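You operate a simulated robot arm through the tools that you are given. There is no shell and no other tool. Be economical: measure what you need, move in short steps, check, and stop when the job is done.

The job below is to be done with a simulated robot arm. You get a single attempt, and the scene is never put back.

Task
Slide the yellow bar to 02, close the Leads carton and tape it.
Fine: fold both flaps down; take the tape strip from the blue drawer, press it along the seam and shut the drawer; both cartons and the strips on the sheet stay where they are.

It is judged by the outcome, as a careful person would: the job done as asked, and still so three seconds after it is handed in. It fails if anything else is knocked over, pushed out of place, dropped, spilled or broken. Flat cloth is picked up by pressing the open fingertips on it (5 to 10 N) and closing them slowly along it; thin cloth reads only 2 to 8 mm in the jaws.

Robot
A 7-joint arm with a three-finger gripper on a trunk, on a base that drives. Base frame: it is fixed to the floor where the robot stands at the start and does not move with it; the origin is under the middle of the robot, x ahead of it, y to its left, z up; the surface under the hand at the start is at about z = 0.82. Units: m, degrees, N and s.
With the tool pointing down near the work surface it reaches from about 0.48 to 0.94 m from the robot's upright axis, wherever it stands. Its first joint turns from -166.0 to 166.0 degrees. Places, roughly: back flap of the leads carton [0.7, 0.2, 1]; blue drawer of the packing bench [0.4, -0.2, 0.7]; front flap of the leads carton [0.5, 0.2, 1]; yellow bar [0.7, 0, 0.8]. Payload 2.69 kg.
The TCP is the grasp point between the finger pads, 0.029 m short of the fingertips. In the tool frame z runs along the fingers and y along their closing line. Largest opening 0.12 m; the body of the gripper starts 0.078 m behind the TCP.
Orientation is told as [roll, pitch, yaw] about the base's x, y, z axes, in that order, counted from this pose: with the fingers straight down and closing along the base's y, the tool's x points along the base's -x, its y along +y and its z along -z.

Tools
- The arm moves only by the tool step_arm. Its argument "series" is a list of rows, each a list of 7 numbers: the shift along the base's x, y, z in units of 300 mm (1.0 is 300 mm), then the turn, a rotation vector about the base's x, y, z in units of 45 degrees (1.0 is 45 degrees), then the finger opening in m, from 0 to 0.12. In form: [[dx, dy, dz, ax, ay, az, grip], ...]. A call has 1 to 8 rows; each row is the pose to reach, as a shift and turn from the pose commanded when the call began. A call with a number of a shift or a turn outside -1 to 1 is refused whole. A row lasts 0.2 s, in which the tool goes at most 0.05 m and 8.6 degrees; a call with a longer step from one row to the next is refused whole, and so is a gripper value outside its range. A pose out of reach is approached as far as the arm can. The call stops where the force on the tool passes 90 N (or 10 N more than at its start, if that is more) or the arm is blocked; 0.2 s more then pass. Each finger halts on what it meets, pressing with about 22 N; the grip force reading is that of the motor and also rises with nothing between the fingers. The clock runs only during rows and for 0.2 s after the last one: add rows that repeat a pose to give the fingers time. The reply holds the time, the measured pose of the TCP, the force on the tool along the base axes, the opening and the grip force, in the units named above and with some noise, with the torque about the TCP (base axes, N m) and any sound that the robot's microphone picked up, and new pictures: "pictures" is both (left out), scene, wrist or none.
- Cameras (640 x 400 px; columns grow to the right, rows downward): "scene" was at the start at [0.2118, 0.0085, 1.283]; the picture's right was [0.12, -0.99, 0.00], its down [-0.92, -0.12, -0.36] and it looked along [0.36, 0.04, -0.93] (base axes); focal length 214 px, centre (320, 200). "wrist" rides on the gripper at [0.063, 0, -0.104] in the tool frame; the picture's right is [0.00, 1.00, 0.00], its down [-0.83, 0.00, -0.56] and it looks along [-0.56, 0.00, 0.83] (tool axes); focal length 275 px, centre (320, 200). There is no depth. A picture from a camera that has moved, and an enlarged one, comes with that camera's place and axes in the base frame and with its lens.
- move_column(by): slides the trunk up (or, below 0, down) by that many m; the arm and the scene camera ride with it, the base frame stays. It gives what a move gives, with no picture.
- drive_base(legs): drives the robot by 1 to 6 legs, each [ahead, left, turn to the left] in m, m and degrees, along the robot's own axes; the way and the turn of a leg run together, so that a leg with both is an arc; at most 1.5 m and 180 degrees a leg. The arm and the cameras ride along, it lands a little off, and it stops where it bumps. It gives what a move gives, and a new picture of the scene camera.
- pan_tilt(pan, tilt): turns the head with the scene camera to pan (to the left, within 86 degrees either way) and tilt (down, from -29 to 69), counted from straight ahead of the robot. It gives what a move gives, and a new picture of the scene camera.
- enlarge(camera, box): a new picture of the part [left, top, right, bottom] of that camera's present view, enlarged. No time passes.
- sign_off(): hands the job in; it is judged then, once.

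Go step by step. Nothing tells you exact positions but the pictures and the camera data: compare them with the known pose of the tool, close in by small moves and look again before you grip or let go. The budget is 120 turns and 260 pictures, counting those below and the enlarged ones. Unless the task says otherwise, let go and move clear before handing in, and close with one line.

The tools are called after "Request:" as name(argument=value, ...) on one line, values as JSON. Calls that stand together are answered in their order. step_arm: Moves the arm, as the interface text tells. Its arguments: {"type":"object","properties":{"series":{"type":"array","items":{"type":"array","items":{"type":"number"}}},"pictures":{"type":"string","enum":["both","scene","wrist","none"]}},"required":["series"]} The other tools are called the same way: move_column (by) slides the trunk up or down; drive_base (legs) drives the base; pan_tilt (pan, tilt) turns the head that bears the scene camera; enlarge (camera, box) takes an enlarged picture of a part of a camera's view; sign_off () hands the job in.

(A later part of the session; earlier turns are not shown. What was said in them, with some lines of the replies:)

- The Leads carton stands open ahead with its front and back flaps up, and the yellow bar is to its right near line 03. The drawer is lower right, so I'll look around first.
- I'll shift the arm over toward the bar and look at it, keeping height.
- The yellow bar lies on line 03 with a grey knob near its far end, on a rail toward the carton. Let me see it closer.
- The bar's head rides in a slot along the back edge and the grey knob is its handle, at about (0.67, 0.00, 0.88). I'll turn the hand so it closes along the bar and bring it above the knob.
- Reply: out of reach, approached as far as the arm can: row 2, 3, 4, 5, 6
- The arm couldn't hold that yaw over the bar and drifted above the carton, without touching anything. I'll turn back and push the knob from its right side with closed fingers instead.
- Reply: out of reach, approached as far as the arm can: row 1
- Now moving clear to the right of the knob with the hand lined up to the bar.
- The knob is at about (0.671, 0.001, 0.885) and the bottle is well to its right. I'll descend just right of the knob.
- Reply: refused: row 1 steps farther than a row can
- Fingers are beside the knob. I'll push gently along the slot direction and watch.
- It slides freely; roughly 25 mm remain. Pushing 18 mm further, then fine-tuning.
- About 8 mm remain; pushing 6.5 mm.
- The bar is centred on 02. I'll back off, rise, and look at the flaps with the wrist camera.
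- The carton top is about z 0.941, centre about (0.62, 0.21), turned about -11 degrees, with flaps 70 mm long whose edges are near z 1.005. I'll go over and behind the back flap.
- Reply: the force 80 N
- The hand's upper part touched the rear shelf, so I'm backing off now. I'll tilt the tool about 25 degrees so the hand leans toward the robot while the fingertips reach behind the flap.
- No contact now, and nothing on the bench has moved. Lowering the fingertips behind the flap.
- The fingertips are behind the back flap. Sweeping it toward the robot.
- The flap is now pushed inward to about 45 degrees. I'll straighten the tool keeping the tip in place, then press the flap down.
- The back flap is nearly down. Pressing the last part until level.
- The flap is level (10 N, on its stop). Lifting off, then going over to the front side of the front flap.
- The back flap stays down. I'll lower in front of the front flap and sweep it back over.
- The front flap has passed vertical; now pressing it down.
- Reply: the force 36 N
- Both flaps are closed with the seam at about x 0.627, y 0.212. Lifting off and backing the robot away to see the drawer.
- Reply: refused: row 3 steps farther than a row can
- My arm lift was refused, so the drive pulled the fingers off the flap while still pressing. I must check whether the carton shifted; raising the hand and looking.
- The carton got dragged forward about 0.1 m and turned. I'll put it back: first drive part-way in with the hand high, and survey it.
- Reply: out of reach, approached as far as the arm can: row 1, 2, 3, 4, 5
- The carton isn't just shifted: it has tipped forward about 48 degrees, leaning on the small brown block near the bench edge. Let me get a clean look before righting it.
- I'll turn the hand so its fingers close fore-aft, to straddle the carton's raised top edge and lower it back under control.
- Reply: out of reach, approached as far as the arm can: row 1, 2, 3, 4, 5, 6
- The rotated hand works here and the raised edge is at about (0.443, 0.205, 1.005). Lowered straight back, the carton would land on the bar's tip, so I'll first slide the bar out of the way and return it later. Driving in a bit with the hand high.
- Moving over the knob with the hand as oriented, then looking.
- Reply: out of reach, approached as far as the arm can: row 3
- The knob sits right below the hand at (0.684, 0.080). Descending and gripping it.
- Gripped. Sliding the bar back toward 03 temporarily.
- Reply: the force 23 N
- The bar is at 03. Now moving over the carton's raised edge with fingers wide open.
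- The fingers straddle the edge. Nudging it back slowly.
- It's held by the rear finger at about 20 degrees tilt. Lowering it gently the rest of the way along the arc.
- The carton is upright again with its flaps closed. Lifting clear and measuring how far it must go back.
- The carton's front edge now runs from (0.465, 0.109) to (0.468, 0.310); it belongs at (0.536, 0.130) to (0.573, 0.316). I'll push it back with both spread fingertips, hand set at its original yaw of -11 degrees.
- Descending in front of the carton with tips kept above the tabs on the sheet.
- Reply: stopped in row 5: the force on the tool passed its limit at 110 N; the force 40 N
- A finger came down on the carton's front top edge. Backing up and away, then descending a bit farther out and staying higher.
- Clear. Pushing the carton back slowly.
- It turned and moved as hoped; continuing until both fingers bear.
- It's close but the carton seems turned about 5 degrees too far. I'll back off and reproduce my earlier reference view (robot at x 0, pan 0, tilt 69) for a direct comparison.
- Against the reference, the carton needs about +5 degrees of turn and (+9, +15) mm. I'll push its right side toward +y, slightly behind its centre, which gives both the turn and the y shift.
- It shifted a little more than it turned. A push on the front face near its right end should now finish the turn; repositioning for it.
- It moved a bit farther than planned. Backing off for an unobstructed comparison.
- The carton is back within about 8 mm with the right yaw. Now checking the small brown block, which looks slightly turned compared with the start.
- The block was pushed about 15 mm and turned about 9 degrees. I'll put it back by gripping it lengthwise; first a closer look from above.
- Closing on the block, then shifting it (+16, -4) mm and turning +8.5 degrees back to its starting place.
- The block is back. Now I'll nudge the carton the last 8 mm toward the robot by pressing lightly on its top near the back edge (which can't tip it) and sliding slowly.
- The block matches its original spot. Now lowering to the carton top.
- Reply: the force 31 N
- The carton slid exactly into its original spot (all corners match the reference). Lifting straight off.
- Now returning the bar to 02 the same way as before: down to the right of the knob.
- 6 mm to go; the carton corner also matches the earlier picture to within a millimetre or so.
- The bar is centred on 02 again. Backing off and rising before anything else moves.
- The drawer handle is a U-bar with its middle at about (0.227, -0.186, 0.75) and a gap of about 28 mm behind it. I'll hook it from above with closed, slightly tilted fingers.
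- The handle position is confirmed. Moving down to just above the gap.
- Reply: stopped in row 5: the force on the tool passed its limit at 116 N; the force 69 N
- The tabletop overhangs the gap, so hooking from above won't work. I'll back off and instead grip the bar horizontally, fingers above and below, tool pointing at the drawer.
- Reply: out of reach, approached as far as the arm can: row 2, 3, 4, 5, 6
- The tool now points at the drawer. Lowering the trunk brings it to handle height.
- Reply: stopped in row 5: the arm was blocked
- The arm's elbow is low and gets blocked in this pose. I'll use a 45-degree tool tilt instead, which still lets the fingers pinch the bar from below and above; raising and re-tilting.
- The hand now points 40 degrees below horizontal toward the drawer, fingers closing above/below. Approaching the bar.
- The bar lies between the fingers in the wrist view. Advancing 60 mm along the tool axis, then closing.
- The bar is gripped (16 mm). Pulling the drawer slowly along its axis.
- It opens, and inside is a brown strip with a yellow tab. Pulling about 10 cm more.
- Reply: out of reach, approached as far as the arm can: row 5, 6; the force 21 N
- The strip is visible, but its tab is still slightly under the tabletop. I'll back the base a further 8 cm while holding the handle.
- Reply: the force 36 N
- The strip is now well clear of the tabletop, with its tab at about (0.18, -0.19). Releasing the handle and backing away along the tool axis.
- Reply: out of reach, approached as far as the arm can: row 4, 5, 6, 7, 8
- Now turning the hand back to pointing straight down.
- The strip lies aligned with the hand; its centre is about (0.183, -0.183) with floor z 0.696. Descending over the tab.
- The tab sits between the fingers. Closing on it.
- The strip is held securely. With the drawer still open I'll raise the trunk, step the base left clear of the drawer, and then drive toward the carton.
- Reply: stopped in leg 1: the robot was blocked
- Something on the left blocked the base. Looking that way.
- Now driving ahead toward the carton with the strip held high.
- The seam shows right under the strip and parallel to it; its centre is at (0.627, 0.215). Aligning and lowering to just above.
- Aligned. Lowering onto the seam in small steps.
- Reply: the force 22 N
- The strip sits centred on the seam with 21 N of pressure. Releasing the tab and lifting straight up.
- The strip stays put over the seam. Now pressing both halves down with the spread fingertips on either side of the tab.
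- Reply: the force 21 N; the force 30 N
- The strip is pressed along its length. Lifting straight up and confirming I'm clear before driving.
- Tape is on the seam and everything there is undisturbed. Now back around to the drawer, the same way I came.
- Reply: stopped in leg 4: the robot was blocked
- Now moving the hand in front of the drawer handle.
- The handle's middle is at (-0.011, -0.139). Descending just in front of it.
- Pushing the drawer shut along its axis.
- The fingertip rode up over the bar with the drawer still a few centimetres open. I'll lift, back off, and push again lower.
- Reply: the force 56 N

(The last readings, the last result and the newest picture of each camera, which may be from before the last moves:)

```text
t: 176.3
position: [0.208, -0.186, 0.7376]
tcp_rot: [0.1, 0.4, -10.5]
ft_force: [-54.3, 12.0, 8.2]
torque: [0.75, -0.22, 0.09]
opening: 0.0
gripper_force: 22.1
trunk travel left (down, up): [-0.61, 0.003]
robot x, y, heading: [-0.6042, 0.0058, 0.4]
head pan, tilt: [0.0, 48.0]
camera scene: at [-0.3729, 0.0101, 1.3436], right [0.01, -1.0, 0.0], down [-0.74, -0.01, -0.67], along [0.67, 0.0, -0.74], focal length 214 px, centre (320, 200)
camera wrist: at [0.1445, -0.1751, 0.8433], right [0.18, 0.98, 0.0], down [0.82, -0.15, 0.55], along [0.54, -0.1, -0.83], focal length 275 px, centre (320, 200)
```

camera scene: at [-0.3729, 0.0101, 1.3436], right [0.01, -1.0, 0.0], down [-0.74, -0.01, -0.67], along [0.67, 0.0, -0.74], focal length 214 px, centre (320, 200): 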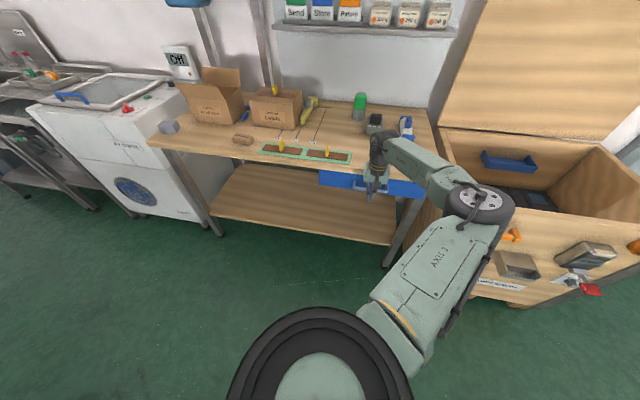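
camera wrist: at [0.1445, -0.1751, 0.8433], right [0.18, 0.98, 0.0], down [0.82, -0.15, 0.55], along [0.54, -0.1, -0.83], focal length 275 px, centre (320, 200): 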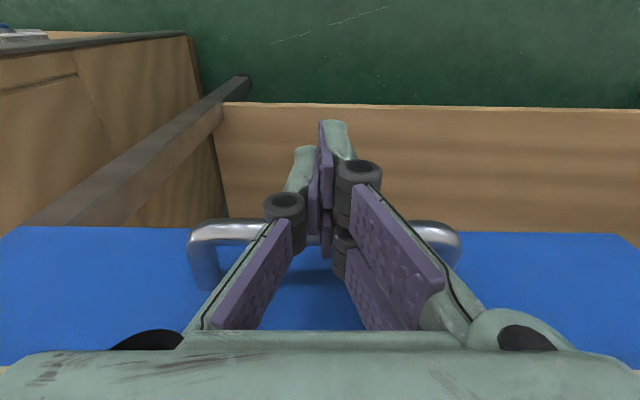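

54 N of resistance: the drawer is at its stop. Backing off straight and checking.

Request:
step_arm(series=[[-0.05, 0.01, 0, 0, 0, 0, 0], [-0.15, 0.03, 0, 0, 0, 0, 0], [-0.28, 0.05, 0.03, 0, 0, 0, 0], [-0.36, 0.06, 0.14, 0, 0, 0, 0], [-0.36, 0.06, 0.3, 0, 0, 0, 0], [-0.36, 0.06, 0.46, 0, 0, 0, 0], [-0.36, 0.06, 0.62, 0, 0, 0, 0], [-0.36, 0.06, 0.78, 0, 0, 0, 0]], pictures="both")

Request:
enlarge(camera="scene", box=[140, 50, 450, 240])

```text
t: 178.1
position: [0.1031, -0.1719, 0.9689]
tcp_rot: [0.2, -0.4, -10.5]
ft_force: [0.8, 0.5, -0.1]
torque: [0.03, 0.02, -0.01]
opening: 0.0
gripper_force: 21.8
trunk travel left (down, up): [-0.61, 0.003]
robot x, y, heading: [-0.6021, 0.0061, 0.4]
head pan, tilt: [0.0, 48.0]
camera scene: at [-0.3686, 0.0094, 1.3427], right [0.01, -1.0, 0.0], down [-0.74, -0.01, -0.67], along [0.67, 0.0, -0.74], focal length 214 px, centre (320, 200)
camera wrist: at [0.0402, -0.1607, 1.0747], right [0.18, 0.98, 0.0], down [0.81, -0.15, 0.56], along [0.55, -0.1, -0.83], focal length 275 px, centre (320, 200)
```

scene: 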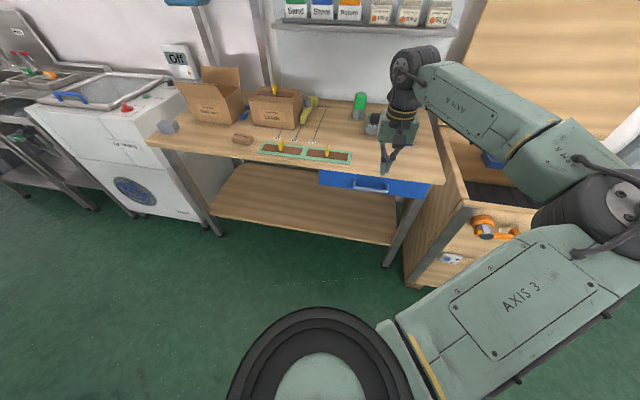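
wrist: 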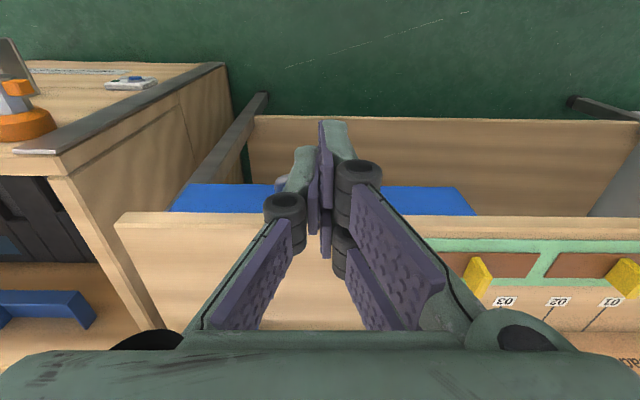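

```text
2.06 times, centred on (295, 145) of scene
camera zoom: at [-0.3686, 0.0094, 1.3427], right [0.01, -1.0, 0.0], down [-0.74, -0.01, -0.67], along [0.67, 0.0, -0.74], focal length 443 px, centre (372, 314)
```

zoom: 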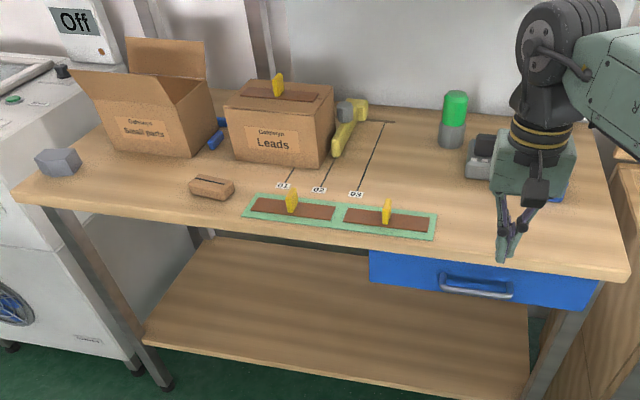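

The drawer is shut: the handle is back at its original place. A last close look at the carton, bar and sheet.

Request:
enlarge(camera="scene", box=[215, 75, 365, 170])

Request:
enlarge(camera="scene", box=[310, 150, 450, 230])

```text
4.21 times, centred on (290, 122) of scene
camera zoom: at [-0.3686, 0.0094, 1.3427], right [0.01, -1.0, 0.0], down [-0.74, -0.01, -0.67], along [0.67, 0.0, -0.74], focal length 903 px, centre (446, 526)
```

zoom: 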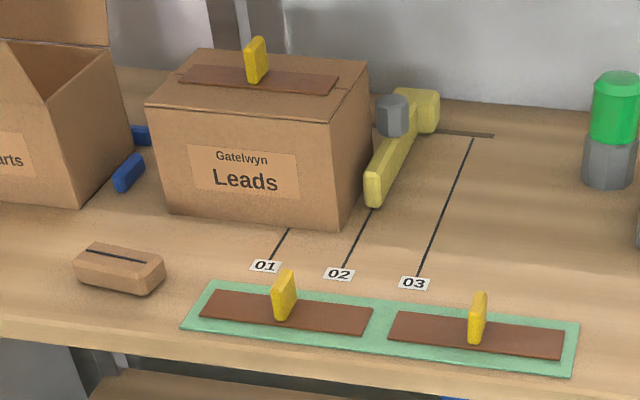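

```text
4.57 times, centred on (380, 190) of scene
camera zoom: at [-0.3686, 0.0094, 1.3427], right [0.01, -1.0, 0.0], down [-0.74, -0.01, -0.67], along [0.67, 0.0, -0.74], focal length 980 px, centre (46, 246)
```

zoom: 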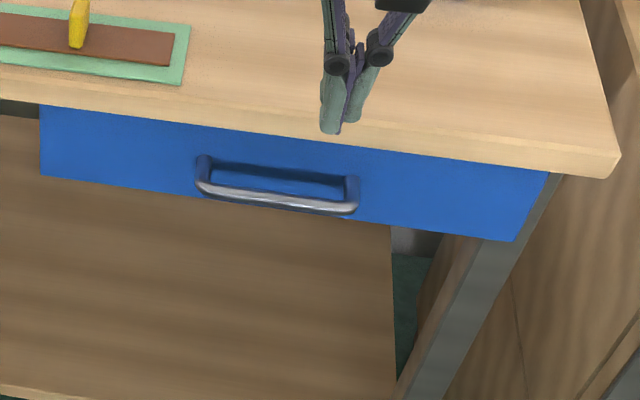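

The yellow bar is on 02, the Leads carton is closed with the tape along its seam, and the drawer is shut with the hand clear of everything. Handing in now.

Request:
sign_off()

```text
The job is handed in.
```

The yellow bar is at 02, the Leads carton is closed and taped along the seam, and the drawer is shut. On the way I dragged the Leads carton, tipping it and shifting the small brown block, then set both back within a few millimetres of their starting places by the camera views. The sheet strips and the Small parts carton look unmoved.
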